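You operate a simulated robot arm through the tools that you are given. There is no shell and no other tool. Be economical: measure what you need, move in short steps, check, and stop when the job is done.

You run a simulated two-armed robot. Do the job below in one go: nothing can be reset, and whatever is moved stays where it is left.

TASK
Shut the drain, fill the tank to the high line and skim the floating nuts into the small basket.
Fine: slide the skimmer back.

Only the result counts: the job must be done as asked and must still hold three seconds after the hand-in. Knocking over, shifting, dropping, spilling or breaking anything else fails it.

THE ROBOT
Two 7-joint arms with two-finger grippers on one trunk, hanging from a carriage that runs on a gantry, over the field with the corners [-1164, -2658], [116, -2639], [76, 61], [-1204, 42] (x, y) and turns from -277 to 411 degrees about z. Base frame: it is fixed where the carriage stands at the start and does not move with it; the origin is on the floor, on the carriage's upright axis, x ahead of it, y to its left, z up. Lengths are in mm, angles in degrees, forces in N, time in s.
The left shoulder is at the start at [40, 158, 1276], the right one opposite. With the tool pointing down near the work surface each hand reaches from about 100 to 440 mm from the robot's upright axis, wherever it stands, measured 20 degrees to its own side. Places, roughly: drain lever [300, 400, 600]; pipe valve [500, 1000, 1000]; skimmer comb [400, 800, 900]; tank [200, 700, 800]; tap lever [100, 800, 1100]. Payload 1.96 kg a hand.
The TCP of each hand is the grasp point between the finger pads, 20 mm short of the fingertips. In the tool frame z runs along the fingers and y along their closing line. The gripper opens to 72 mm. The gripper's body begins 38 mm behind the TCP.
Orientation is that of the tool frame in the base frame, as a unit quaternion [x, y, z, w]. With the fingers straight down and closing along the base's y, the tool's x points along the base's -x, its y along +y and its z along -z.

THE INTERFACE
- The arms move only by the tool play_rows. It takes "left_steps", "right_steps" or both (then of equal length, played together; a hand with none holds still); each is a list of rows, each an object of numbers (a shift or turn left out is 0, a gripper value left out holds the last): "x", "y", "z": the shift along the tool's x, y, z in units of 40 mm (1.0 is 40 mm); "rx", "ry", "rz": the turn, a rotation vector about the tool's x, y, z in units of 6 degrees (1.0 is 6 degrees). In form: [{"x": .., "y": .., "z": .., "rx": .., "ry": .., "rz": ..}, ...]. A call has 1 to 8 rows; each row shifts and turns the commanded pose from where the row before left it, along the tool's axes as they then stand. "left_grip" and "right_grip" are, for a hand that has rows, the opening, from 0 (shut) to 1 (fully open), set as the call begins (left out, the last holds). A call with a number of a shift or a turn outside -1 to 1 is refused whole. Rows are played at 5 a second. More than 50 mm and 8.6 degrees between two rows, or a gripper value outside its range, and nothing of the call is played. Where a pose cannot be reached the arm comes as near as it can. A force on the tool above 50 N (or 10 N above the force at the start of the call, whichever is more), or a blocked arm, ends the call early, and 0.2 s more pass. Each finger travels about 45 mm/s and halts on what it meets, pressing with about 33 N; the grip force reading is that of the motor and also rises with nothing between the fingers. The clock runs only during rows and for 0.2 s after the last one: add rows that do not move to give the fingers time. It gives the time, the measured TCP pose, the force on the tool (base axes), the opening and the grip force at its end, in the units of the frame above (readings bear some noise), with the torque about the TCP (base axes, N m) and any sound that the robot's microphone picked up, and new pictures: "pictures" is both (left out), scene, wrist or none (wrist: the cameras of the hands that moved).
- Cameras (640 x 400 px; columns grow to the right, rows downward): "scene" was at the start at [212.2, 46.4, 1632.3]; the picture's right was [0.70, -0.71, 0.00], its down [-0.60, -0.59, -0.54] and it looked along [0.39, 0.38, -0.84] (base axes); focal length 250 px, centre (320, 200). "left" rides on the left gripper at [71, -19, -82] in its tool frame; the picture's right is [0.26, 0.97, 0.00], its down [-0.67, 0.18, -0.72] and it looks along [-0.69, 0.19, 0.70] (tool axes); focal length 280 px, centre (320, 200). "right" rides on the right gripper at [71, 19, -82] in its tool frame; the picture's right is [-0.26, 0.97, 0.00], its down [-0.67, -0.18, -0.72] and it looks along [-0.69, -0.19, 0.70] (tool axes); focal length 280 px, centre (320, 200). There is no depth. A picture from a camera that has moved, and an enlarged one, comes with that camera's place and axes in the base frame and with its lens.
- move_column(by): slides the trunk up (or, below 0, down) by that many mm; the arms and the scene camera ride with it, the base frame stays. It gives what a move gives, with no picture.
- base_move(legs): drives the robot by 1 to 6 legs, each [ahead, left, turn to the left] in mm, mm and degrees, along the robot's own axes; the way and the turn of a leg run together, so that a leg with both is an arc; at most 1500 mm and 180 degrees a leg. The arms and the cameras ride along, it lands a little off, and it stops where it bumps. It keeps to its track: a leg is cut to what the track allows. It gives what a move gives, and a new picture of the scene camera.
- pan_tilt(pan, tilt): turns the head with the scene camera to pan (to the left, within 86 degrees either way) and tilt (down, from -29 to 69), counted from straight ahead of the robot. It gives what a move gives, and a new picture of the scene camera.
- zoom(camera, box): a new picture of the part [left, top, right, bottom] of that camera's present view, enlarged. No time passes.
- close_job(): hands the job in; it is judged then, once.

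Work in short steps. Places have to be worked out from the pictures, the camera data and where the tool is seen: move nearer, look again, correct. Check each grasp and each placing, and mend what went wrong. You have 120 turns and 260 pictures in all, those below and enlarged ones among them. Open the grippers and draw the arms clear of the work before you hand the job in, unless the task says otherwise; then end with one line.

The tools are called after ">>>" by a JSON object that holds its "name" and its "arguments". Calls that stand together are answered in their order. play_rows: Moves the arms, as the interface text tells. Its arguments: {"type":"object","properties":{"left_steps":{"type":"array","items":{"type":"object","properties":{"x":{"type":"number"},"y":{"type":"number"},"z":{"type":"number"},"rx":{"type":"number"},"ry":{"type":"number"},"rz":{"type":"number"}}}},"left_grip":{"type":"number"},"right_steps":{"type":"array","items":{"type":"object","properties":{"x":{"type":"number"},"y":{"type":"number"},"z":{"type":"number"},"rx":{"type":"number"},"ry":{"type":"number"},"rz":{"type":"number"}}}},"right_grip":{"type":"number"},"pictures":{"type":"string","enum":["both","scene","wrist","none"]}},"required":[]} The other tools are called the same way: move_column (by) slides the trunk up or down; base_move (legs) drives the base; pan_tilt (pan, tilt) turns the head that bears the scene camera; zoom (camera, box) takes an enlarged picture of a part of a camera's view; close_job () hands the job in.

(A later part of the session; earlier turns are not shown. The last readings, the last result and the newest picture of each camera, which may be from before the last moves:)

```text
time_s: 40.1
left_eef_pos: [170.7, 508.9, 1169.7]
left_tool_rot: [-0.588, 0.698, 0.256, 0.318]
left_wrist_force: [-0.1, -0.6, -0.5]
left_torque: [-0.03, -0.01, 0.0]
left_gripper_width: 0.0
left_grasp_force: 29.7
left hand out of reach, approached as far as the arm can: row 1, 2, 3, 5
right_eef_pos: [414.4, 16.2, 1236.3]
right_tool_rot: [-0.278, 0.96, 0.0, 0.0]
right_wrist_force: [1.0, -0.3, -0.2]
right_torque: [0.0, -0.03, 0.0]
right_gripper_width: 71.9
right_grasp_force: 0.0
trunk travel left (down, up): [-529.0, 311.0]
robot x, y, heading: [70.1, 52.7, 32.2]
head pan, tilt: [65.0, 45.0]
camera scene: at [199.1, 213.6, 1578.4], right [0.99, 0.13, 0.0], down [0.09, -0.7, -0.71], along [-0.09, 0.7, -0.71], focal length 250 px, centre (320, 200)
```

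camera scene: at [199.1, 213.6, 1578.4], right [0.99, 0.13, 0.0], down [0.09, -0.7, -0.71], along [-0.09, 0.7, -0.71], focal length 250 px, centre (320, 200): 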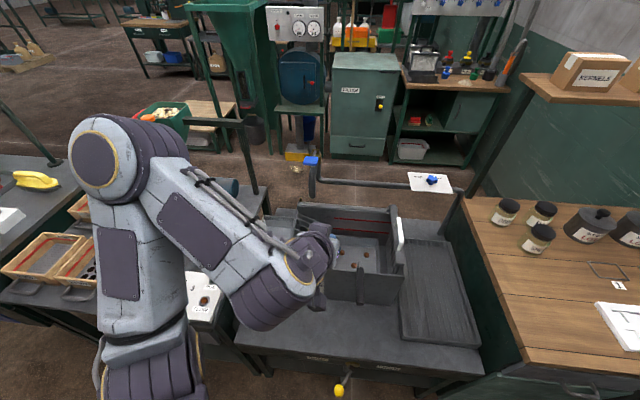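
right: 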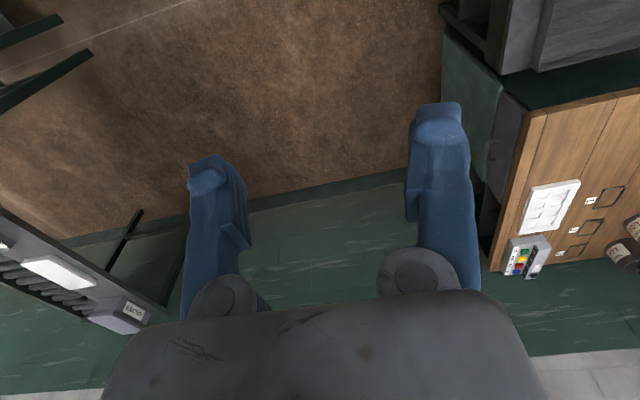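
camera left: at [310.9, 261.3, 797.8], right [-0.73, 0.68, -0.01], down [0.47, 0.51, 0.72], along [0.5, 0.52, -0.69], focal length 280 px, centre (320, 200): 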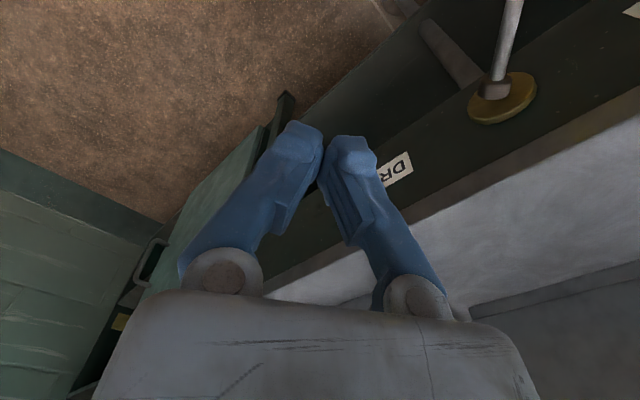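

Wrist pitched properly. I now advance the hand toward the tap, to about (97,710,1190).

>>> {"name": "play_rows", "arguments": {"left_steps": [{"x": -0.43, "y": 0.33, "z": 0.39}, {"x": -0.43, "y": 0.33, "z": 0.39}, {"x": -0.43, "y": 0.33, "z": 0.39}, {"x": -0.43, "y": 0.33, "z": 0.39}, {"x": -0.43, "y": 0.33, "z": 0.39}, {"x": -0.43, "y": 0.33, "z": 0.39}, {"x": -0.43, "y": 0.33, "z": 0.39}, {"x": -0.43, "y": 0.33, "z": 0.39}]}}

```text
time_s: 42.0
left_eef_pos: [122.5, 710.8, 1174.9]
left_tool_rot: [-0.588, 0.699, 0.255, 0.317]
left_wrist_force: [0.2, -0.1, -0.2]
left_torque: [0.01, -0.01, 0.02]
left_gripper_width: 0.0
left_grasp_force: 29.6
left hand out of reach, approached as far as the arm can: row 1, 2, 3, 4, 5
right_eef_pos: [415.3, 16.3, 1235.4]
right_tool_rot: [-0.278, 0.961, 0.0, 0.0]
right_wrist_force: [-0.3, 0.5, 0.1]
right_torque: [-0.01, 0.01, -0.02]
right_gripper_width: 72.0
right_grasp_force: 0.0
trunk travel left (down, up): [-529.0, 311.0]
robot x, y, heading: [73.7, 51.8, 32.3]
head pan, tilt: [65.0, 45.0]
camera scene: at [199.0, 213.7, 1578.4], right [0.99, 0.13, 0.0], down [0.09, -0.7, -0.71], along [-0.09, 0.7, -0.71], focal length 250 px, centre (320, 200)
camera left: at [121.9, 600.7, 1175.7], right [-0.98, 0.0, -0.21], down [-0.21, -0.04, 0.98], along [-0.01, 1.0, 0.04], focal length 280 px, centre (320, 200)
```

scene: 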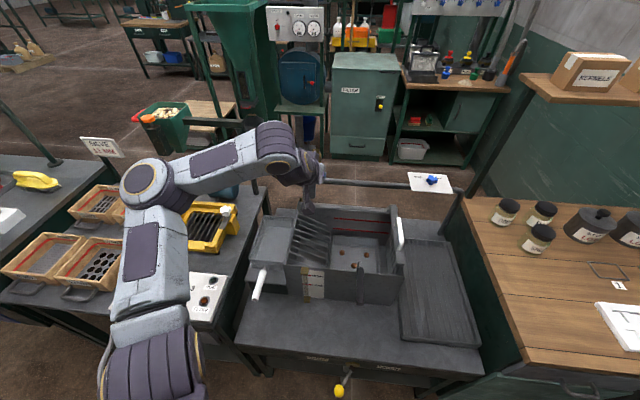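
left: 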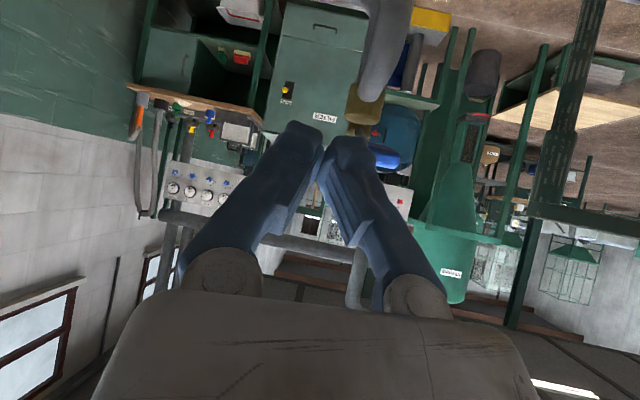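

The hand reaches. The paddle is visible in the left camera; I zoom in to see how the lever hinges.

>>> {"name": "zoom", "arguments": {"camera": "left", "box": [300, 60, 460, 180]}}

>>> {"name": "zoom", "arguments": {"camera": "scene", "box": [260, 120, 380, 220]}}

```text
3.33 times, centred on (380, 120) of left
camera zoom: at [121.9, 600.7, 1175.7], right [-0.98, 0.0, -0.21], down [-0.21, -0.04, 0.98], along [-0.01, 1.0, 0.04], focal length 935 px, centre (120, 467)
```

zoom: 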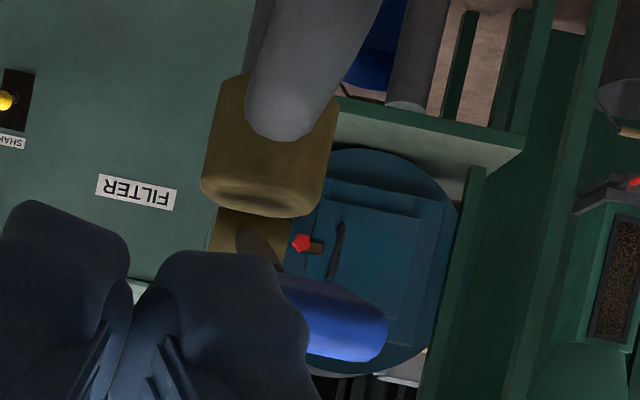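

```text
4.00 times, centred on (320, 170) of scene
camera zoom: at [199.0, 213.7, 1578.4], right [0.99, 0.13, 0.0], down [0.09, -0.7, -0.71], along [-0.09, 0.7, -0.71], focal length 998 px, centre (320, 320)
```

zoom: 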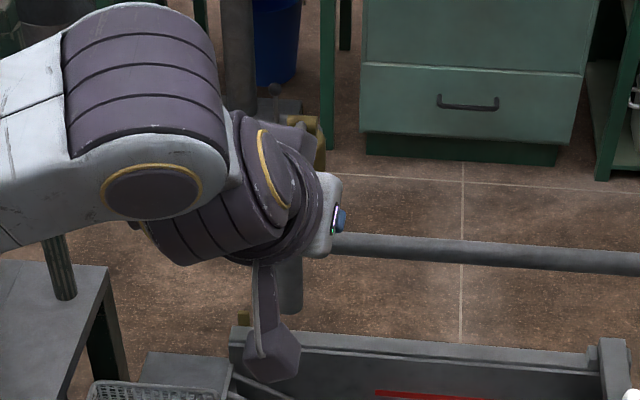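

The lever rises ~25° toward us from the brass fork; paddle spans x≈66–118 at y≈819. I move the closed fingertips above the paddle, then test by pressing down.

>>> {"name": "play_rows", "arguments": {"left_steps": [{"x": -0.4, "y": 0.28, "z": 0.35}, {"x": -0.4, "y": 0.28, "z": 0.35}, {"x": -0.4, "y": 0.28, "z": 0.35}, {"x": -0.4, "y": 0.28, "z": 0.35}]}}

```text
time_s: 43.0
left_eef_pos: [91.9, 803.8, 1185.1]
left_tool_rot: [-0.588, 0.699, 0.256, 0.317]
left_wrist_force: [0.2, -0.1, 1.2]
left_torque: [-0.03, 0.0, 0.03]
left_gripper_width: 0.0
left_grasp_force: 29.9
right_eef_pos: [414.2, 17.3, 1234.7]
right_tool_rot: [-0.278, 0.961, 0.0, 0.0]
right_wrist_force: [-0.2, 0.1, 0.4]
right_torque: [-0.03, -0.02, 0.01]
right_gripper_width: 72.1
right_grasp_force: 0.0
trunk travel left (down, up): [-529.0, 311.0]
robot x, y, heading: [73.1, 47.8, 32.1]
head pan, tilt: [65.0, 45.0]
camera scene: at [199.0, 213.8, 1578.4], right [0.99, 0.13, 0.0], down [0.09, -0.7, -0.71], along [-0.09, 0.7, -0.71], focal length 250 px, centre (320, 200)
camera left: at [91.0, 693.9, 1186.0], right [-0.98, 0.0, -0.21], down [-0.21, -0.05, 0.98], along [-0.01, 1.0, 0.04], focal length 280 px, centre (320, 200)
```

scene: 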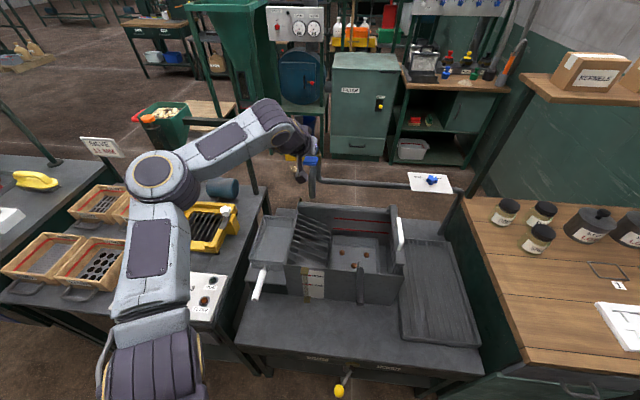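
left: 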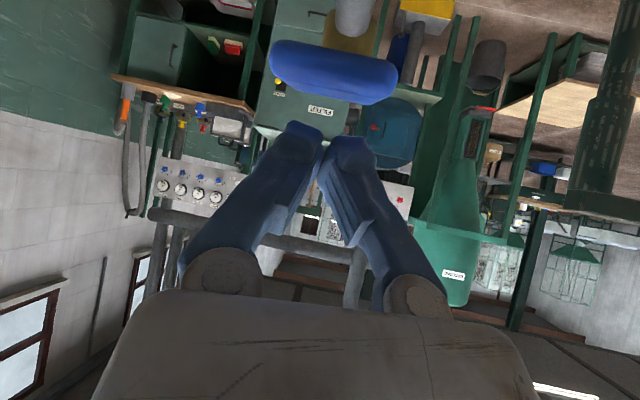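

Tip sits right above the paddle (≈(96,814,1137)). I press straight down in small rows.

>>> {"name": "play_rows", "arguments": {"left_steps": [{"x": 0.28, "z": 0.25}, {"x": 0.18, "z": 0.17}, {"x": 0.18, "z": 0.17}, {"x": 0.18, "z": 0.17}], "pictures": "both"}}

```text
time_s: 44.0
left_eef_pos: [94.9, 805.2, 1140.2]
left_tool_rot: [-0.588, 0.699, 0.256, 0.317]
left_wrist_force: [-0.2, -1.9, 4.2]
left_torque: [0.0, 0.0, 0.01]
left_gripper_width: 0.2
left_grasp_force: 29.1
right_eef_pos: [413.3, 16.8, 1234.6]
right_tool_rot: [-0.278, 0.961, -0.001, 0.0]
right_wrist_force: [-0.3, -1.1, -0.2]
right_torque: [0.03, 0.02, 0.01]
right_gripper_width: 72.3
right_grasp_force: 0.1
trunk travel left (down, up): [-529.0, 311.0]
robot x, y, heading: [70.7, 53.5, 32.0]
head pan, tilt: [65.0, 45.0]
camera scene: at [199.1, 213.7, 1578.5], right [0.99, 0.13, 0.0], down [0.09, -0.7, -0.71], along [-0.09, 0.7, -0.71], focal length 250 px, centre (320, 200)
camera left: at [93.0, 694.3, 1141.0], right [-0.98, 0.0, -0.21], down [-0.21, -0.05, 0.98], along [-0.01, 1.0, 0.04], focal length 280 px, centre (320, 200)
```

scene: 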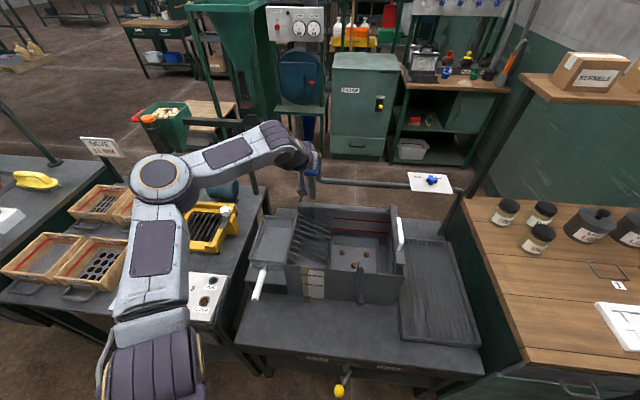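
left: 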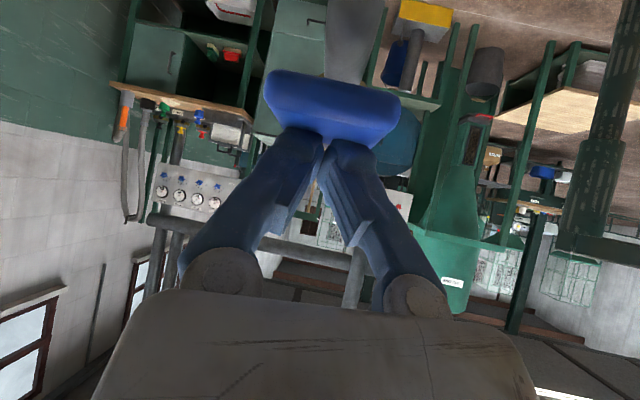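

Light contact, 4 N, the paddle seems to yield. I press a bit further.

>>> {"name": "play_rows", "arguments": {"left_steps": [{"x": 0.15, "z": 0.14}, {"x": 0.15, "z": 0.14}, {"x": 0.15, "z": 0.14}, {}], "pictures": "both"}}

```text
time_s: 44.6
left_eef_pos: [96.8, 808.0, 1130.1]
left_tool_rot: [-0.586, 0.695, 0.261, 0.326]
left_wrist_force: [-3.7, -3.2, 17.2]
left_torque: [0.04, 0.15, 0.24]
left_gripper_width: 0.0
left_grasp_force: 29.4
right_eef_pos: [413.3, 17.5, 1234.1]
right_tool_rot: [-0.278, 0.96, 0.001, -0.001]
right_wrist_force: [-0.2, 0.6, 0.2]
right_torque: [0.01, -0.04, 0.0]
right_gripper_width: 72.1
right_grasp_force: 0.1
trunk travel left (down, up): [-529.0, 311.0]
robot x, y, heading: [68.8, 49.3, 32.3]
head pan, tilt: [65.0, 45.0]
stopped in row 3 (left hand): the force on the tool passed its limit at 61 N (the readings are from after the stop); the commanded pose is now the measured one
camera scene: at [198.3, 214.1, 1578.5], right [0.99, 0.13, 0.0], down [0.09, -0.7, -0.71], along [-0.09, 0.7, -0.71], focal length 250 px, centre (320, 200)
camera left: at [95.2, 696.7, 1129.2], right [-0.98, 0.0, -0.22], down [-0.22, -0.06, 0.97], along [-0.01, 1.0, 0.06], focal length 280 px, centre (320, 200)
```

scene: 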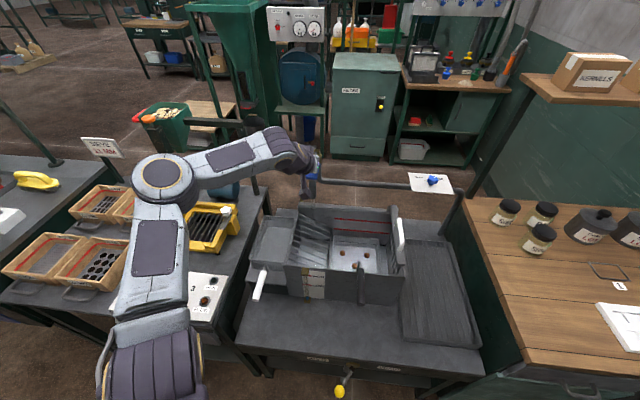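
left: 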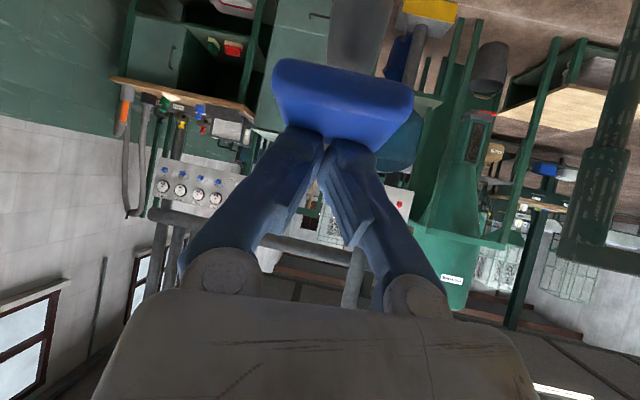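

A stop was met, and the tank interior looks different; I zoom to see whether water runs.

>>> {"name": "zoom", "arguments": {"camera": "scene", "box": [240, 140, 440, 310]}}

```text
2.35 times, centred on (340, 225) of scene
camera zoom: at [198.3, 214.1, 1578.5], right [0.99, 0.13, 0.0], down [0.09, -0.7, -0.71], along [-0.09, 0.7, -0.71], focal length 587 px, centre (273, 141)
```

zoom: 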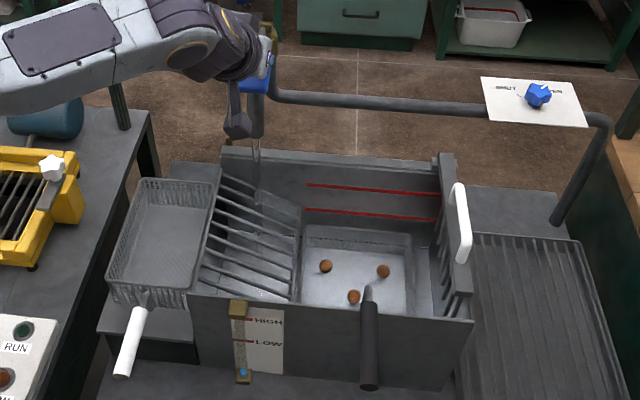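

Water is running into the tank and the gauge float shows. I lift off, back away and pitch the hand level so I can later lift the paddle from beneath.

>>> {"name": "play_rows", "arguments": {"left_steps": [{"x": -0.37, "z": -0.33}, {"x": 0.74, "y": -0.19, "z": -0.82}, {"x": 0.74, "y": -0.19, "z": -0.82}, {"ry": -1}, {"ry": -1}, {"ry": -1}, {"ry": -1}, {"ry": -1}], "left_grip": 0.55}}

>>> {"name": "zoom", "arguments": {"camera": "scene", "box": [240, 140, 440, 310]}}

```text
time_s: 46.5
left_eef_pos: [101.2, 720.3, 1143.9]
left_tool_rot: [-0.499, 0.589, 0.403, 0.492]
left_wrist_force: [0.0, 1.1, -0.6]
left_torque: [0.0, -0.01, -0.01]
left_gripper_width: 39.7
left_grasp_force: 0.0
left hand out of reach, approached as far as the arm can: row 3
right_eef_pos: [414.9, 16.3, 1235.6]
right_tool_rot: [-0.278, 0.961, 0.0, 0.0]
right_wrist_force: [0.0, -1.1, 0.4]
right_torque: [-0.02, 0.03, 0.01]
right_gripper_width: 71.8
right_grasp_force: 0.1
trunk travel left (down, up): [-529.0, 311.0]
robot x, y, heading: [75.3, 47.6, 32.7]
head pan, tilt: [65.0, 45.0]
camera scene: at [198.7, 213.4, 1578.4], right [0.99, 0.13, 0.0], down [0.09, -0.7, -0.71], along [-0.09, 0.7, -0.71], focal length 250 px, centre (320, 200)
camera left: at [104.2, 624.5, 1089.7], right [-0.95, 0.12, -0.27], down [-0.3, -0.53, 0.8], along [-0.05, 0.84, 0.54], focal length 280 px, centre (320, 200)
```

scene: 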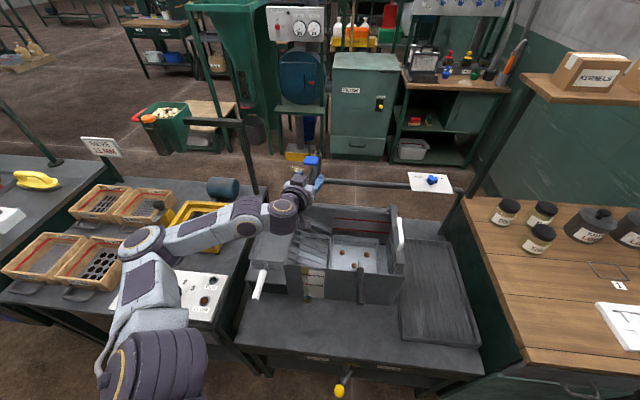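
left: 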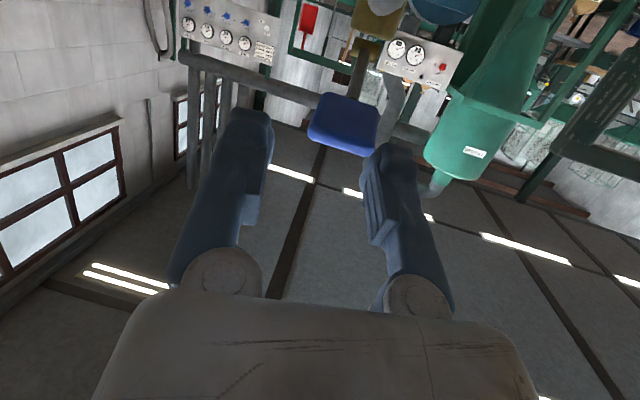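

```text
2.35 times, centred on (340, 225) of scene
camera zoom: at [198.7, 213.4, 1578.4], right [0.99, 0.13, 0.0], down [0.09, -0.7, -0.71], along [-0.09, 0.7, -0.71], focal length 587 px, centre (273, 141)
```

zoom: 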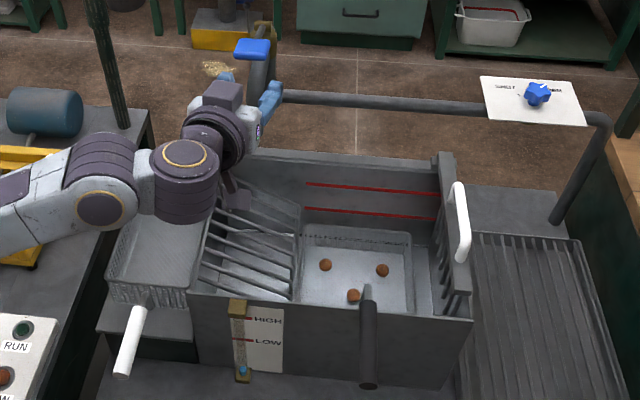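

The paddle appears to be back up. I check whether water is still running.

>>> {"name": "zoom", "arguments": {"camera": "scene", "box": [280, 140, 360, 240]}}

>>> {"name": "zoom", "arguments": {"camera": "scene", "box": [290, 250, 350, 310]}}

```text
4.00 times, centred on (320, 190) of scene
camera zoom: at [198.7, 213.4, 1578.4], right [0.99, 0.13, 0.0], down [0.09, -0.7, -0.71], along [-0.09, 0.7, -0.71], focal length 998 px, centre (320, 240)
```

zoom: 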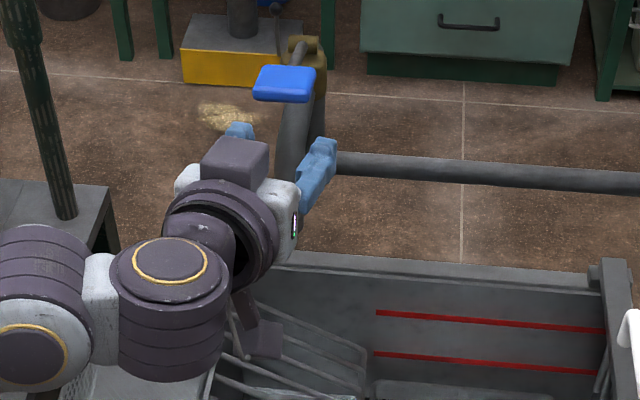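

```text
6.67 times, centred on (320, 280) of scene
camera zoom: at [198.7, 213.4, 1578.4], right [0.99, 0.13, 0.0], down [0.09, -0.7, -0.71], along [-0.09, 0.7, -0.71], focal length 1663 px, centre (320, -333)
```

zoom: 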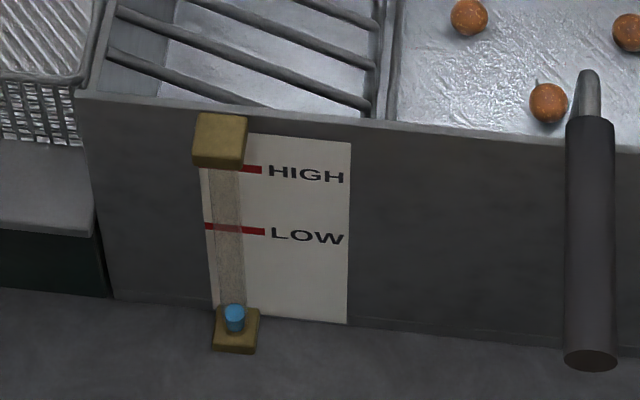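

I wait 1.6 s with idle rows and compare the gauge.

>>> {"name": "play_rows", "arguments": {"left_steps": [{"z": -0.8}, {"z": -0.8}, {}, {}, {}, {}, {}, {}], "pictures": "none"}}

>>> {"name": "zoom", "arguments": {"camera": "scene", "box": [290, 210, 370, 310]}}

>>> {"name": "zoom", "arguments": {"camera": "scene", "box": [280, 140, 360, 240]}}

```text
time_s: 48.2
left_eef_pos: [91.9, 663.1, 1154.5]
left_tool_rot: [-0.499, 0.588, 0.402, 0.494]
left_wrist_force: [1.1, 0.7, 0.2]
left_torque: [0.02, 0.03, 0.0]
left_gripper_width: 39.6
left_grasp_force: 0.1
left hand out of reach, approached as far as the arm can: row 2
right_eef_pos: [414.2, 17.1, 1235.0]
right_tool_rot: [-0.277, 0.961, 0.0, 0.0]
right_wrist_force: [0.1, -0.3, 0.3]
right_torque: [0.01, 0.0, -0.02]
right_gripper_width: 72.3
right_grasp_force: 0.0
trunk travel left (down, up): [-529.0, 311.0]
robot x, y, heading: [70.6, 51.6, 32.4]
head pan, tilt: [65.0, 45.0]
```

```text
4.00 times, centred on (330, 260) of scene
camera zoom: at [198.8, 213.5, 1578.4], right [0.99, 0.13, 0.0], down [0.09, -0.7, -0.71], along [-0.09, 0.7, -0.71], focal length 998 px, centre (280, -40)
```

zoom: 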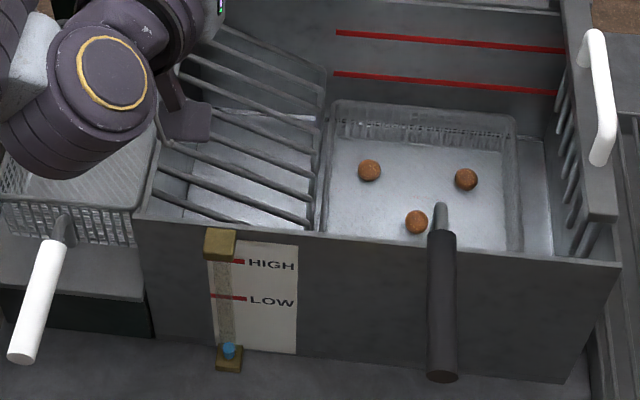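

```text
4.00 times, centred on (320, 190) of scene
camera zoom: at [198.8, 213.5, 1578.4], right [0.99, 0.13, 0.0], down [0.09, -0.7, -0.71], along [-0.09, 0.7, -0.71], focal length 998 px, centre (320, 240)
```

zoom: 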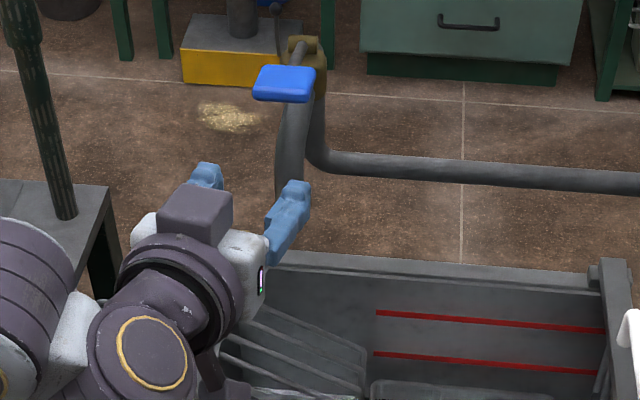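

The level did not rise: the tap is self-closing, so it must be held down, which makes stopping easy. With shut fingers I go back above the paddle.

>>> {"name": "play_rows", "arguments": {"left_steps": [{"x": -0.8, "y": 0.15, "z": 0.55}, {"x": -0.25, "y": 0.15, "z": 0.95}, {"y": 0.15, "z": 0.95}, {"y": 0.13, "z": 0.95}], "left_grip": 0, "pictures": "both"}}

```text
time_s: 49.2
left_eef_pos: [90.7, 809.3, 1171.2]
left_tool_rot: [-0.499, 0.588, 0.402, 0.493]
left_wrist_force: [0.0, 0.5, 0.3]
left_torque: [0.0, -0.01, 0.02]
left_gripper_width: 0.0
left_grasp_force: 29.5
right_eef_pos: [414.5, 16.5, 1235.2]
right_tool_rot: [-0.277, 0.961, 0.0, 0.0]
right_wrist_force: [-0.3, 0.3, -0.1]
right_torque: [0.01, -0.04, 0.0]
right_gripper_width: 72.2
right_grasp_force: 0.0
trunk travel left (down, up): [-529.0, 311.0]
robot x, y, heading: [70.5, 51.8, 32.2]
head pan, tilt: [65.0, 45.0]
camera scene: at [198.8, 213.7, 1578.4], right [0.99, 0.13, 0.0], down [0.09, -0.7, -0.71], along [-0.09, 0.7, -0.71], focal length 250 px, centre (320, 200)
camera left: at [93.2, 712.7, 1116.5], right [-0.95, 0.12, -0.28], down [-0.3, -0.53, 0.8], along [-0.05, 0.84, 0.54], focal length 280 px, centre (320, 200)
```

scene: 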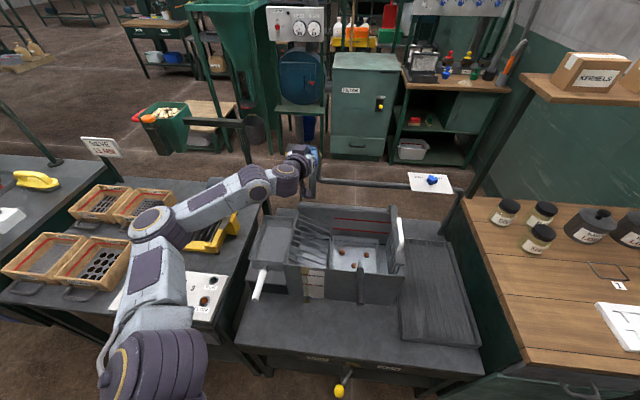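
left: 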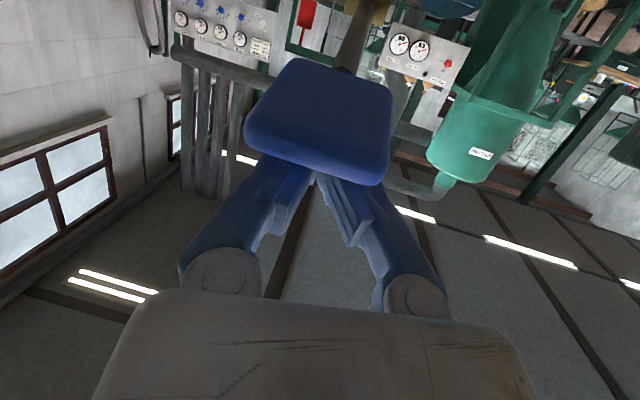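

Fingers lie above the paddle. I press down about 38 mm and watch force, then hold.

>>> {"name": "play_rows", "arguments": {"left_steps": [{"x": 0.4}, {"x": 0.3}, {"x": 0.25}, {}], "pictures": "none"}}

>>> {"name": "zoom", "arguments": {"camera": "scene", "box": [280, 140, 400, 310]}}

```text
time_s: 50.2
left_eef_pos: [91.4, 800.1, 1132.6]
left_tool_rot: [-0.499, 0.588, 0.402, 0.493]
left_wrist_force: [-1.1, 0.9, 4.9]
left_torque: [0.06, 0.03, 0.03]
left_gripper_width: 0.1
left_grasp_force: 28.8
right_eef_pos: [414.1, 17.2, 1235.2]
right_tool_rot: [-0.279, 0.96, 0.0, 0.0]
right_wrist_force: [0.4, 0.8, -0.3]
right_torque: [0.0, 0.02, -0.01]
right_gripper_width: 72.4
right_grasp_force: 0.0
trunk travel left (down, up): [-529.0, 311.0]
robot x, y, heading: [71.0, 55.2, 32.3]
head pan, tilt: [65.0, 45.0]
```

```text
2.35 times, centred on (340, 225) of scene
camera zoom: at [198.7, 213.8, 1578.5], right [0.99, 0.13, 0.0], down [0.09, -0.7, -0.71], along [-0.09, 0.7, -0.71], focal length 587 px, centre (273, 141)
```

zoom: 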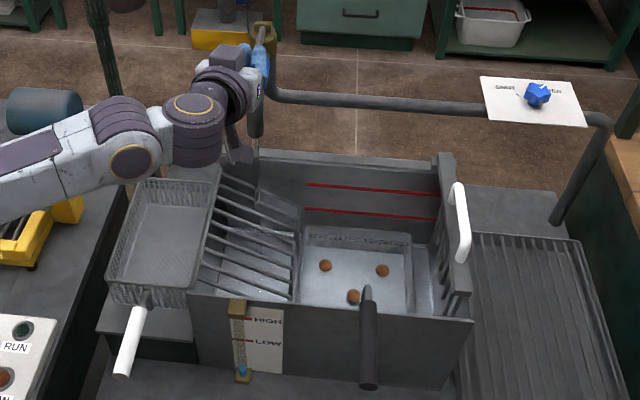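

No stream yet at 5 N; I press 5 mm more and hold.

>>> {"name": "play_rows", "arguments": {"left_steps": [{"x": 0.13}, {}, {}, {}], "pictures": "none"}}

>>> {"name": "zoom", "arguments": {"camera": "scene", "box": [280, 140, 400, 310]}}

```text
time_s: 51.2
left_eef_pos: [92.0, 798.9, 1127.5]
left_tool_rot: [-0.499, 0.588, 0.402, 0.493]
left_wrist_force: [-1.5, 0.8, 4.9]
left_torque: [0.05, 0.02, 0.02]
left_gripper_width: 0.0
left_grasp_force: 29.3
right_eef_pos: [414.8, 17.1, 1234.8]
right_tool_rot: [-0.279, 0.96, 0.0, 0.0]
right_wrist_force: [-0.5, -0.7, -0.8]
right_torque: [0.01, 0.02, 0.03]
right_gripper_width: 71.8
right_grasp_force: 0.0
trunk travel left (down, up): [-529.0, 311.0]
robot x, y, heading: [68.9, 50.5, 32.2]
head pan, tilt: [65.0, 45.0]
```

```text
2.35 times, centred on (340, 225) of scene
camera zoom: at [198.7, 213.8, 1578.5], right [0.99, 0.13, 0.0], down [0.09, -0.7, -0.71], along [-0.09, 0.7, -0.71], focal length 587 px, centre (273, 141)
```

zoom: 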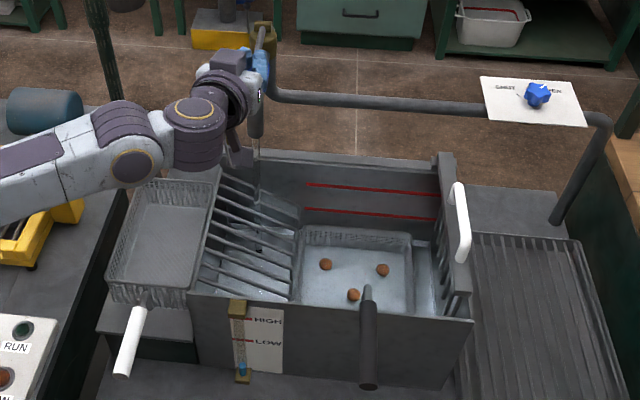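

Water flows (5 N). I hold for a while, pressing 2 mm deeper.

>>> {"name": "play_rows", "arguments": {"left_steps": [{"x": 0.05}, {}, {}, {}, {}, {}, {}, {}], "pictures": "none"}}

>>> {"name": "zoom", "arguments": {"camera": "scene", "box": [280, 210, 400, 310]}}

```text
time_s: 53.0
left_eef_pos: [91.3, 799.0, 1126.1]
left_tool_rot: [-0.5, 0.588, 0.402, 0.493]
left_wrist_force: [0.0, -2.3, 15.7]
left_torque: [0.13, 0.12, 0.05]
left_gripper_width: 0.0
left_grasp_force: 29.4
right_eef_pos: [414.4, 16.5, 1234.9]
right_tool_rot: [-0.279, 0.96, 0.001, 0.0]
right_wrist_force: [-0.1, -0.3, 0.3]
right_torque: [0.0, -0.01, -0.04]
right_gripper_width: 72.0
right_grasp_force: 0.1
trunk travel left (down, up): [-529.0, 311.0]
robot x, y, heading: [67.7, 48.5, 32.0]
head pan, tilt: [65.0, 45.0]
```

```text
4.00 times, centred on (340, 260) of scene
camera zoom: at [198.7, 214.1, 1578.6], right [0.99, 0.13, 0.0], down [0.09, -0.7, -0.71], along [-0.09, 0.7, -0.71], focal length 998 px, centre (240, -40)
```

zoom: 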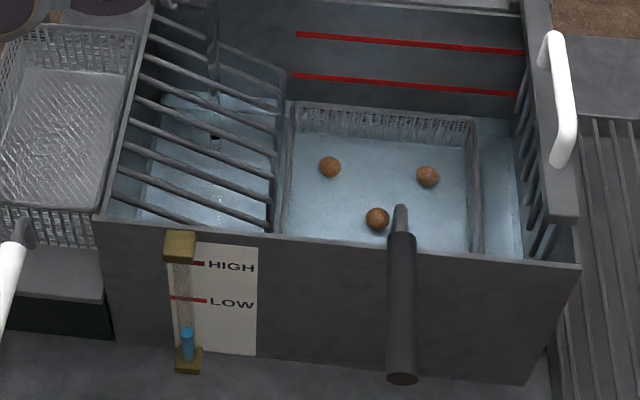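

Gauge rises well. Holding another 1.8 s to measure the rate.

>>> {"name": "play_rows", "arguments": {"left_steps": [{}, {}, {}, {}, {}, {}, {}, {}], "pictures": "none"}}

>>> {"name": "zoom", "arguments": {"camera": "scene", "box": [280, 210, 400, 310]}}

```text
time_s: 54.9
left_eef_pos: [92.0, 800.2, 1126.0]
left_tool_rot: [-0.5, 0.589, 0.401, 0.493]
left_wrist_force: [0.6, -3.4, 16.7]
left_torque: [0.18, 0.11, 0.04]
left_gripper_width: 0.0
left_grasp_force: 29.8
right_eef_pos: [413.3, 17.4, 1235.3]
right_tool_rot: [-0.279, 0.96, 0.001, 0.0]
right_wrist_force: [0.1, -0.5, -0.9]
right_torque: [-0.02, 0.02, 0.02]
right_gripper_width: 72.2
right_grasp_force: 0.0
trunk travel left (down, up): [-529.0, 311.0]
robot x, y, heading: [68.7, 51.7, 32.3]
head pan, tilt: [65.0, 45.0]
```

```text
4.00 times, centred on (340, 260) of scene
camera zoom: at [198.8, 214.1, 1578.6], right [0.99, 0.13, 0.0], down [0.09, -0.7, -0.71], along [-0.09, 0.7, -0.71], focal length 998 px, centre (240, -40)
```

zoom: 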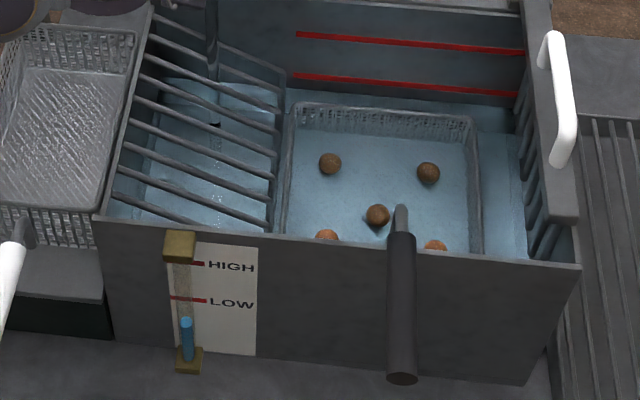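

Rate ≈10 px per 1.8 s; HIGH mark is 55 px above. I hold for several more calls.

>>> {"name": "play_rows", "arguments": {"left_steps": [{}, {}, {}, {}, {}, {}, {}, {}], "pictures": "none"}}

>>> {"name": "play_rows", "arguments": {"left_steps": [{}, {}, {}, {}, {}, {}, {}, {}], "pictures": "none"}}

>>> {"name": "play_rows", "arguments": {"left_steps": [{}, {}, {}, {}, {}, {}, {}, {}], "pictures": "none"}}

>>> {"name": "zoom", "arguments": {"camera": "scene", "box": [280, 210, 400, 310]}}

```text
time_s: 56.6
left_eef_pos: [91.8, 799.4, 1126.0]
left_tool_rot: [-0.499, 0.589, 0.401, 0.493]
left_wrist_force: [0.2, -3.8, 17.7]
left_torque: [0.13, 0.06, 0.01]
left_gripper_width: 0.0
left_grasp_force: 29.4
right_eef_pos: [414.7, 17.5, 1234.9]
right_tool_rot: [-0.278, 0.96, 0.001, 0.0]
right_wrist_force: [0.6, 0.7, -0.6]
right_torque: [-0.01, -0.04, 0.01]
right_gripper_width: 72.0
right_grasp_force: 0.1
trunk travel left (down, up): [-529.0, 311.0]
robot x, y, heading: [70.9, 53.8, 32.3]
head pan, tilt: [65.0, 45.0]
```

```text
time_s: 58.5
left_eef_pos: [92.3, 797.9, 1126.5]
left_tool_rot: [-0.5, 0.588, 0.402, 0.493]
left_wrist_force: [-0.3, -2.9, 17.4]
left_torque: [0.17, 0.12, -0.01]
left_gripper_width: 0.0
left_grasp_force: 30.0
right_eef_pos: [415.4, 17.2, 1235.3]
right_tool_rot: [-0.278, 0.96, 0.001, 0.0]
right_wrist_force: [-0.5, -0.4, 1.0]
right_torque: [-0.04, -0.01, 0.01]
right_gripper_width: 72.0
right_grasp_force: 0.0
trunk travel left (down, up): [-529.0, 311.0]
robot x, y, heading: [70.7, 50.4, 32.2]
head pan, tilt: [65.0, 45.0]
```

```text
time_s: 60.2
left_eef_pos: [92.4, 800.1, 1126.0]
left_tool_rot: [-0.499, 0.589, 0.401, 0.493]
left_wrist_force: [0.5, -1.7, 16.7]
left_torque: [0.18, 0.08, -0.01]
left_gripper_width: 0.2
left_grasp_force: 29.7
right_eef_pos: [414.7, 17.1, 1235.2]
right_tool_rot: [-0.277, 0.961, 0.001, 0.0]
right_wrist_force: [-0.1, -0.4, -0.2]
right_torque: [0.0, -0.01, -0.01]
right_gripper_width: 71.9
right_grasp_force: 0.1
trunk travel left (down, up): [-529.0, 311.0]
robot x, y, heading: [69.3, 52.4, 32.1]
head pan, tilt: [65.0, 45.0]
```

```text
4.00 times, centred on (340, 260) of scene
camera zoom: at [198.8, 214.2, 1578.6], right [0.99, 0.13, 0.0], down [0.09, -0.7, -0.71], along [-0.09, 0.7, -0.71], focal length 998 px, centre (240, -40)
```

zoom: 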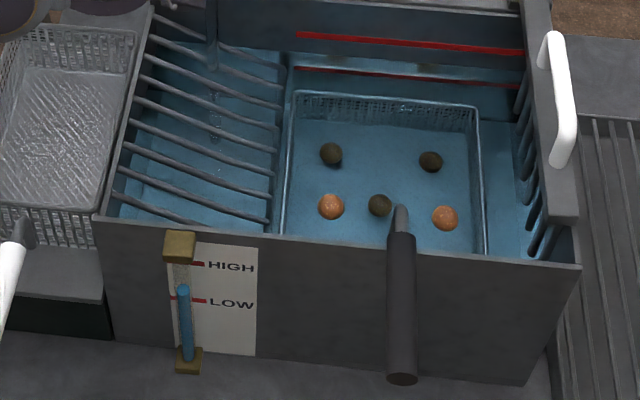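

Gauge at 285 px, about 6.4 px/s; 21 px left. Hold one more 1.8 s call then check.

>>> {"name": "play_rows", "arguments": {"left_steps": [{}, {}, {}, {}, {}, {}, {}, {}], "pictures": "none"}}

>>> {"name": "zoom", "arguments": {"camera": "scene", "box": [310, 260, 350, 310]}}

>>> {"name": "zoom", "arguments": {"camera": "scene", "box": [340, 210, 420, 260]}}

```text
time_s: 62.0
left_eef_pos: [92.4, 799.1, 1125.9]
left_tool_rot: [-0.5, 0.588, 0.401, 0.493]
left_wrist_force: [-0.4, -2.4, 16.7]
left_torque: [0.16, 0.11, 0.06]
left_gripper_width: 0.0
left_grasp_force: 29.7
right_eef_pos: [414.6, 18.9, 1235.3]
right_tool_rot: [-0.278, 0.961, 0.001, 0.0]
right_wrist_force: [0.4, 0.7, -0.8]
right_torque: [0.05, -0.01, 0.01]
right_gripper_width: 71.8
right_grasp_force: 0.0
trunk travel left (down, up): [-529.0, 311.0]
robot x, y, heading: [70.6, 48.5, 32.4]
head pan, tilt: [65.0, 45.0]
```

```text
8.00 times, centred on (330, 285) of scene
camera zoom: at [198.8, 214.2, 1578.6], right [0.99, 0.13, 0.0], down [0.09, -0.7, -0.71], along [-0.09, 0.7, -0.71], focal length 1996 px, centre (240, -480)
```

zoom: 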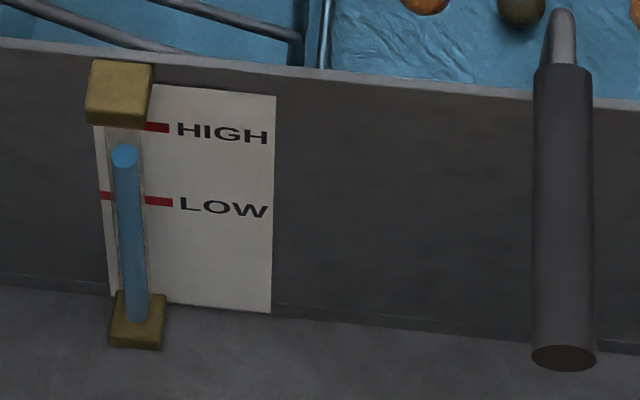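

```text
8.00 times, centred on (380, 235) of scene
camera zoom: at [198.8, 214.2, 1578.6], right [0.99, 0.13, 0.0], down [0.09, -0.7, -0.71], along [-0.09, 0.7, -0.71], focal length 1996 px, centre (-160, -80)
```

zoom: 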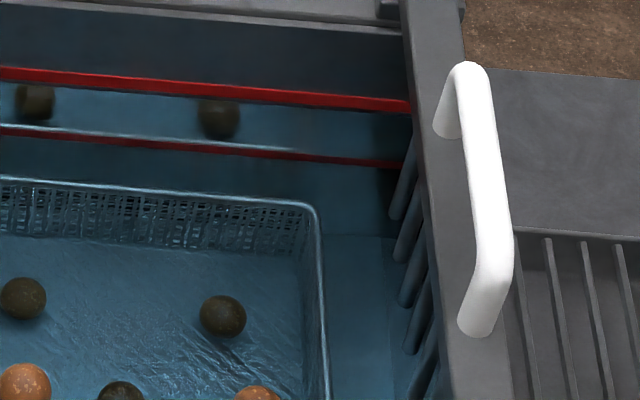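

The gauge looks near HIGH, but the tube stands proud of the plate and is seen from above. I zoom closely on the inner red line, which has no such offset.

>>> {"name": "zoom", "arguments": {"camera": "scene", "box": [355, 212, 385, 232]}}

>>> {"name": "zoom", "arguments": {"camera": "scene", "box": [315, 262, 345, 302]}}

```text
16.00 times, centred on (370, 222) of scene
camera zoom: at [198.8, 214.2, 1578.6], right [0.99, 0.13, 0.0], down [0.09, -0.7, -0.71], along [-0.09, 0.7, -0.71], focal length 3992 px, centre (-480, -152)
```

zoom: 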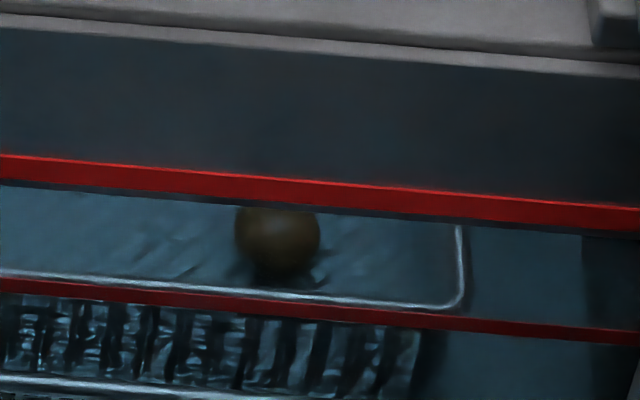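

```text
10.00 times, centred on (330, 282) of scene
camera zoom: at [198.8, 214.2, 1578.6], right [0.99, 0.13, 0.0], down [0.09, -0.7, -0.71], along [-0.09, 0.7, -0.71], focal length 2495 px, centre (220, -620)
```

zoom: 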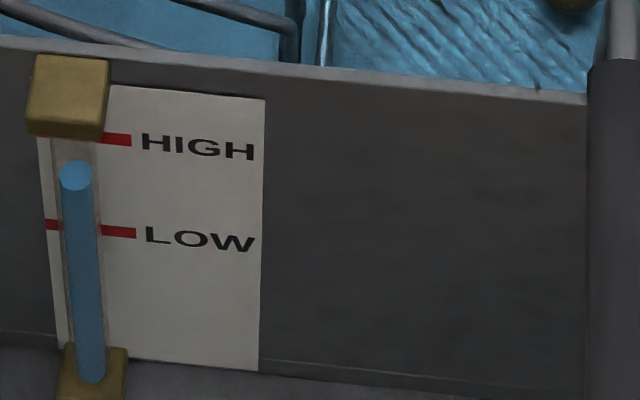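

The waterline on the rear wall sits ~2 mm beneath the red line (≈6 mm below its centre), rising ~7 mm/s. I hold 0.4 s more and release upward in the same call.

>>> {"name": "play_rows", "arguments": {"left_steps": [{}, {}, {"x": -0.8}, {"x": -0.6}], "pictures": "none"}}

>>> {"name": "zoom", "arguments": {"camera": "scene", "box": [355, 212, 385, 232]}}

>>> {"name": "zoom", "arguments": {"camera": "scene", "box": [280, 140, 440, 310]}}

```text
time_s: 63.0
left_eef_pos: [92.4, 808.4, 1176.1]
left_tool_rot: [-0.499, 0.589, 0.402, 0.493]
left_wrist_force: [-0.8, 0.0, 0.0]
left_torque: [0.0, -0.03, 0.0]
left_gripper_width: 0.3
left_grasp_force: 29.6
right_eef_pos: [413.2, 16.4, 1234.1]
right_tool_rot: [-0.279, 0.96, 0.0, 0.0]
right_wrist_force: [-0.6, -0.1, -0.1]
right_torque: [-0.01, 0.01, -0.04]
right_gripper_width: 72.2
right_grasp_force: 0.1
trunk travel left (down, up): [-529.0, 311.0]
robot x, y, heading: [73.2, 52.1, 32.6]
head pan, tilt: [65.0, 45.0]
```

```text
16.00 times, centred on (370, 222) of scene
camera zoom: at [198.8, 213.5, 1578.2], right [0.99, 0.13, 0.0], down [0.09, -0.7, -0.71], along [-0.09, 0.7, -0.71], focal length 3992 px, centre (-480, -152)
```

zoom: 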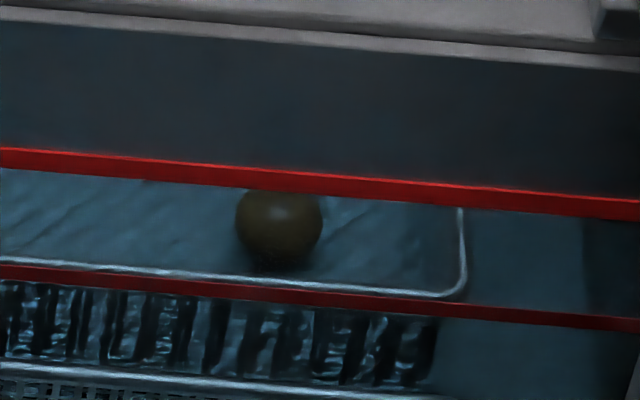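

```text
2.35 times, centred on (360, 225) of scene
camera zoom: at [198.8, 213.5, 1578.2], right [0.99, 0.13, 0.0], down [0.09, -0.7, -0.71], along [-0.09, 0.7, -0.71], focal length 587 px, centre (226, 141)
```

zoom: 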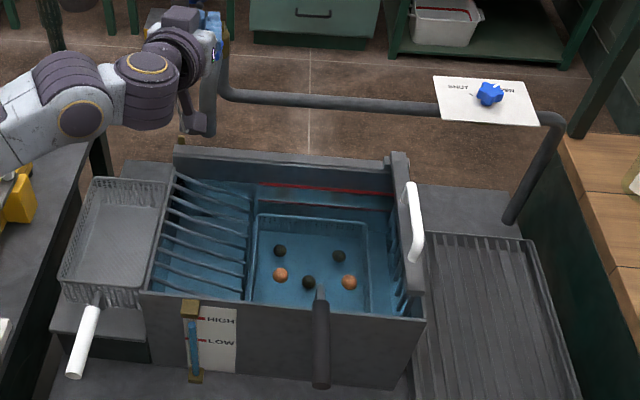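

The water now touches the HIGH line's lower part, tap sprung shut, and two pale nuts float. I draw the left hand back from the tap.

>>> {"name": "play_rows", "arguments": {"left_steps": [{"z": -0.9}, {"z": -0.9}, {"z": -0.9}, {"z": -0.9}, {"z": -0.9}], "pictures": "none"}}

>>> {"name": "zoom", "arguments": {"camera": "scene", "box": [335, 190, 425, 310]}}

>>> {"name": "zoom", "arguments": {"camera": "scene", "box": [355, 212, 385, 232]}}

```text
time_s: 64.2
left_eef_pos: [63.9, 677.4, 1206.6]
left_tool_rot: [-0.502, 0.586, 0.403, 0.492]
left_wrist_force: [0.3, -0.3, 0.8]
left_torque: [0.01, 0.0, 0.02]
left_gripper_width: 0.0
left_grasp_force: 29.4
left hand out of reach, approached as far as the arm can: row 4, 5
right_eef_pos: [414.5, 17.1, 1235.1]
right_tool_rot: [-0.277, 0.961, 0.0, 0.0]
right_wrist_force: [0.4, 0.8, -0.4]
right_torque: [0.03, 0.01, -0.03]
right_gripper_width: 72.3
right_grasp_force: 0.0
trunk travel left (down, up): [-529.0, 311.0]
robot x, y, heading: [73.3, 48.8, 32.4]
head pan, tilt: [65.0, 45.0]
```

```text
3.33 times, centred on (380, 250) of scene
camera zoom: at [198.9, 213.5, 1578.4], right [0.99, 0.13, 0.0], down [0.09, -0.7, -0.71], along [-0.09, 0.7, -0.71], focal length 832 px, centre (120, 33)
```

zoom: 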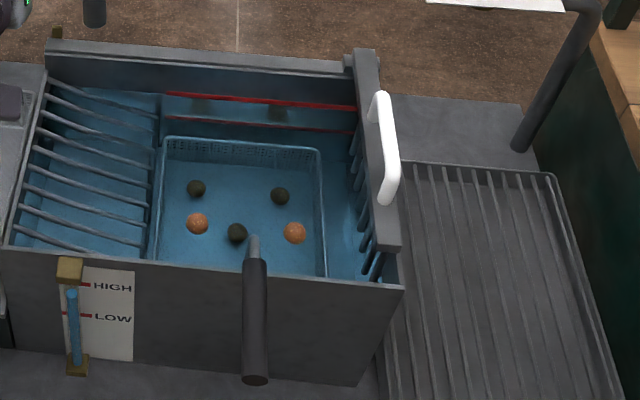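

```text
16.00 times, centred on (370, 222) of scene
camera zoom: at [198.9, 213.5, 1578.4], right [0.99, 0.13, 0.0], down [0.09, -0.7, -0.71], along [-0.09, 0.7, -0.71], focal length 3992 px, centre (-480, -152)
```

zoom: 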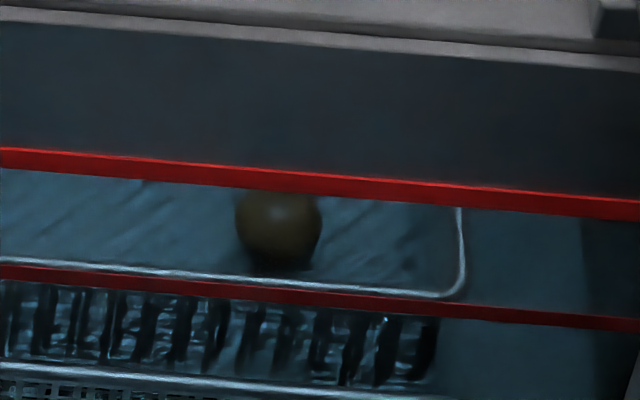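

The level is stable. The comb plate rides on the rear rail and ends short of the inner basket's rod, so it should pass. I turn the robot to heading ~0 so the left arm can reach the skimmer handle.

>>> {"name": "base_move", "arguments": {"legs": [[0, 0, -30]]}}

>>> {"name": "pan_tilt", "arguments": {"pan": 82, "tilt": 45}}

```text
time_s: 66.1
left_eef_pos: [376.3, 599.1, 1207.4]
left_tool_rot: [-0.334, 0.696, 0.263, 0.579]
left_wrist_force: [0.2, -0.1, 0.6]
left_torque: [0.0, 0.01, -0.02]
left_gripper_width: 0.0
left_grasp_force: 29.7
right_eef_pos: [351.7, -151.1, 1234.8]
right_tool_rot: [-0.02, 1.0, 0.0, 0.001]
right_wrist_force: [0.0, 0.4, -0.5]
right_torque: [-0.05, -0.03, -0.01]
right_gripper_width: 71.9
right_grasp_force: 0.1
trunk travel left (down, up): [-529.0, 311.0]
robot x, y, heading: [70.0, 48.8, 2.4]
head pan, tilt: [65.0, 45.0]
camera scene: at [265.1, 128.8, 1578.4], right [0.92, -0.39, 0.0], down [-0.27, -0.65, -0.71], along [0.27, 0.65, -0.71], focal length 250 px, centre (320, 200)
```

scene: 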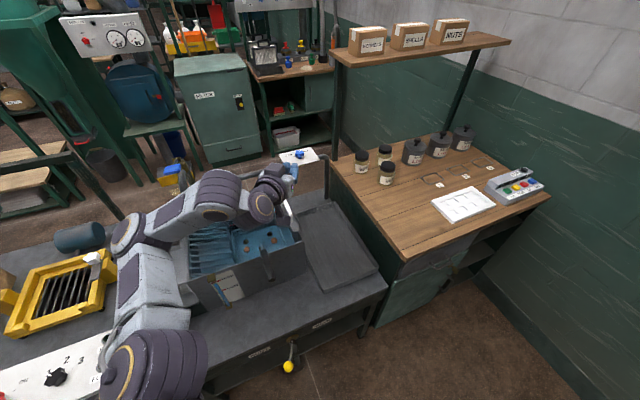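

```text
time_s: 66.9
left_eef_pos: [376.2, 598.1, 1206.1]
left_tool_rot: [-0.334, 0.696, 0.263, 0.579]
left_wrist_force: [-0.1, 0.0, 0.7]
left_torque: [-0.05, 0.03, -0.03]
left_gripper_width: 0.0
left_grasp_force: 29.7
right_eef_pos: [350.9, -151.1, 1235.0]
right_tool_rot: [-0.021, 1.0, 0.0, 0.0]
right_wrist_force: [0.1, -0.5, -0.2]
right_torque: [0.01, 0.02, 0.0]
right_gripper_width: 72.2
right_grasp_force: 0.0
trunk travel left (down, up): [-529.0, 311.0]
robot x, y, heading: [67.8, 52.7, 2.2]
head pan, tilt: [82.0, 45.0]
camera scene: at [241.8, 134.7, 1578.4], right [0.99, -0.1, 0.0], down [-0.07, -0.7, -0.71], along [0.07, 0.7, -0.71], focal length 250 px, centre (320, 200)
```

scene: 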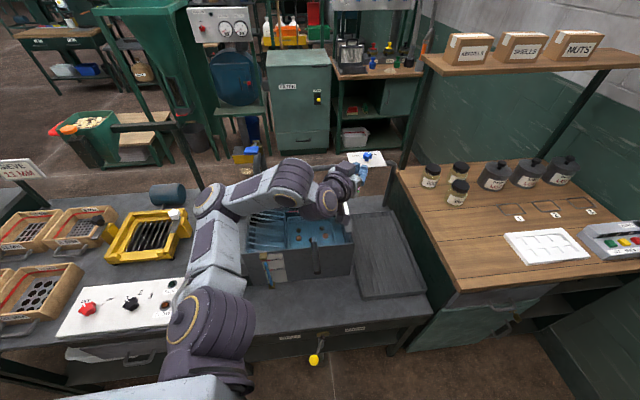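

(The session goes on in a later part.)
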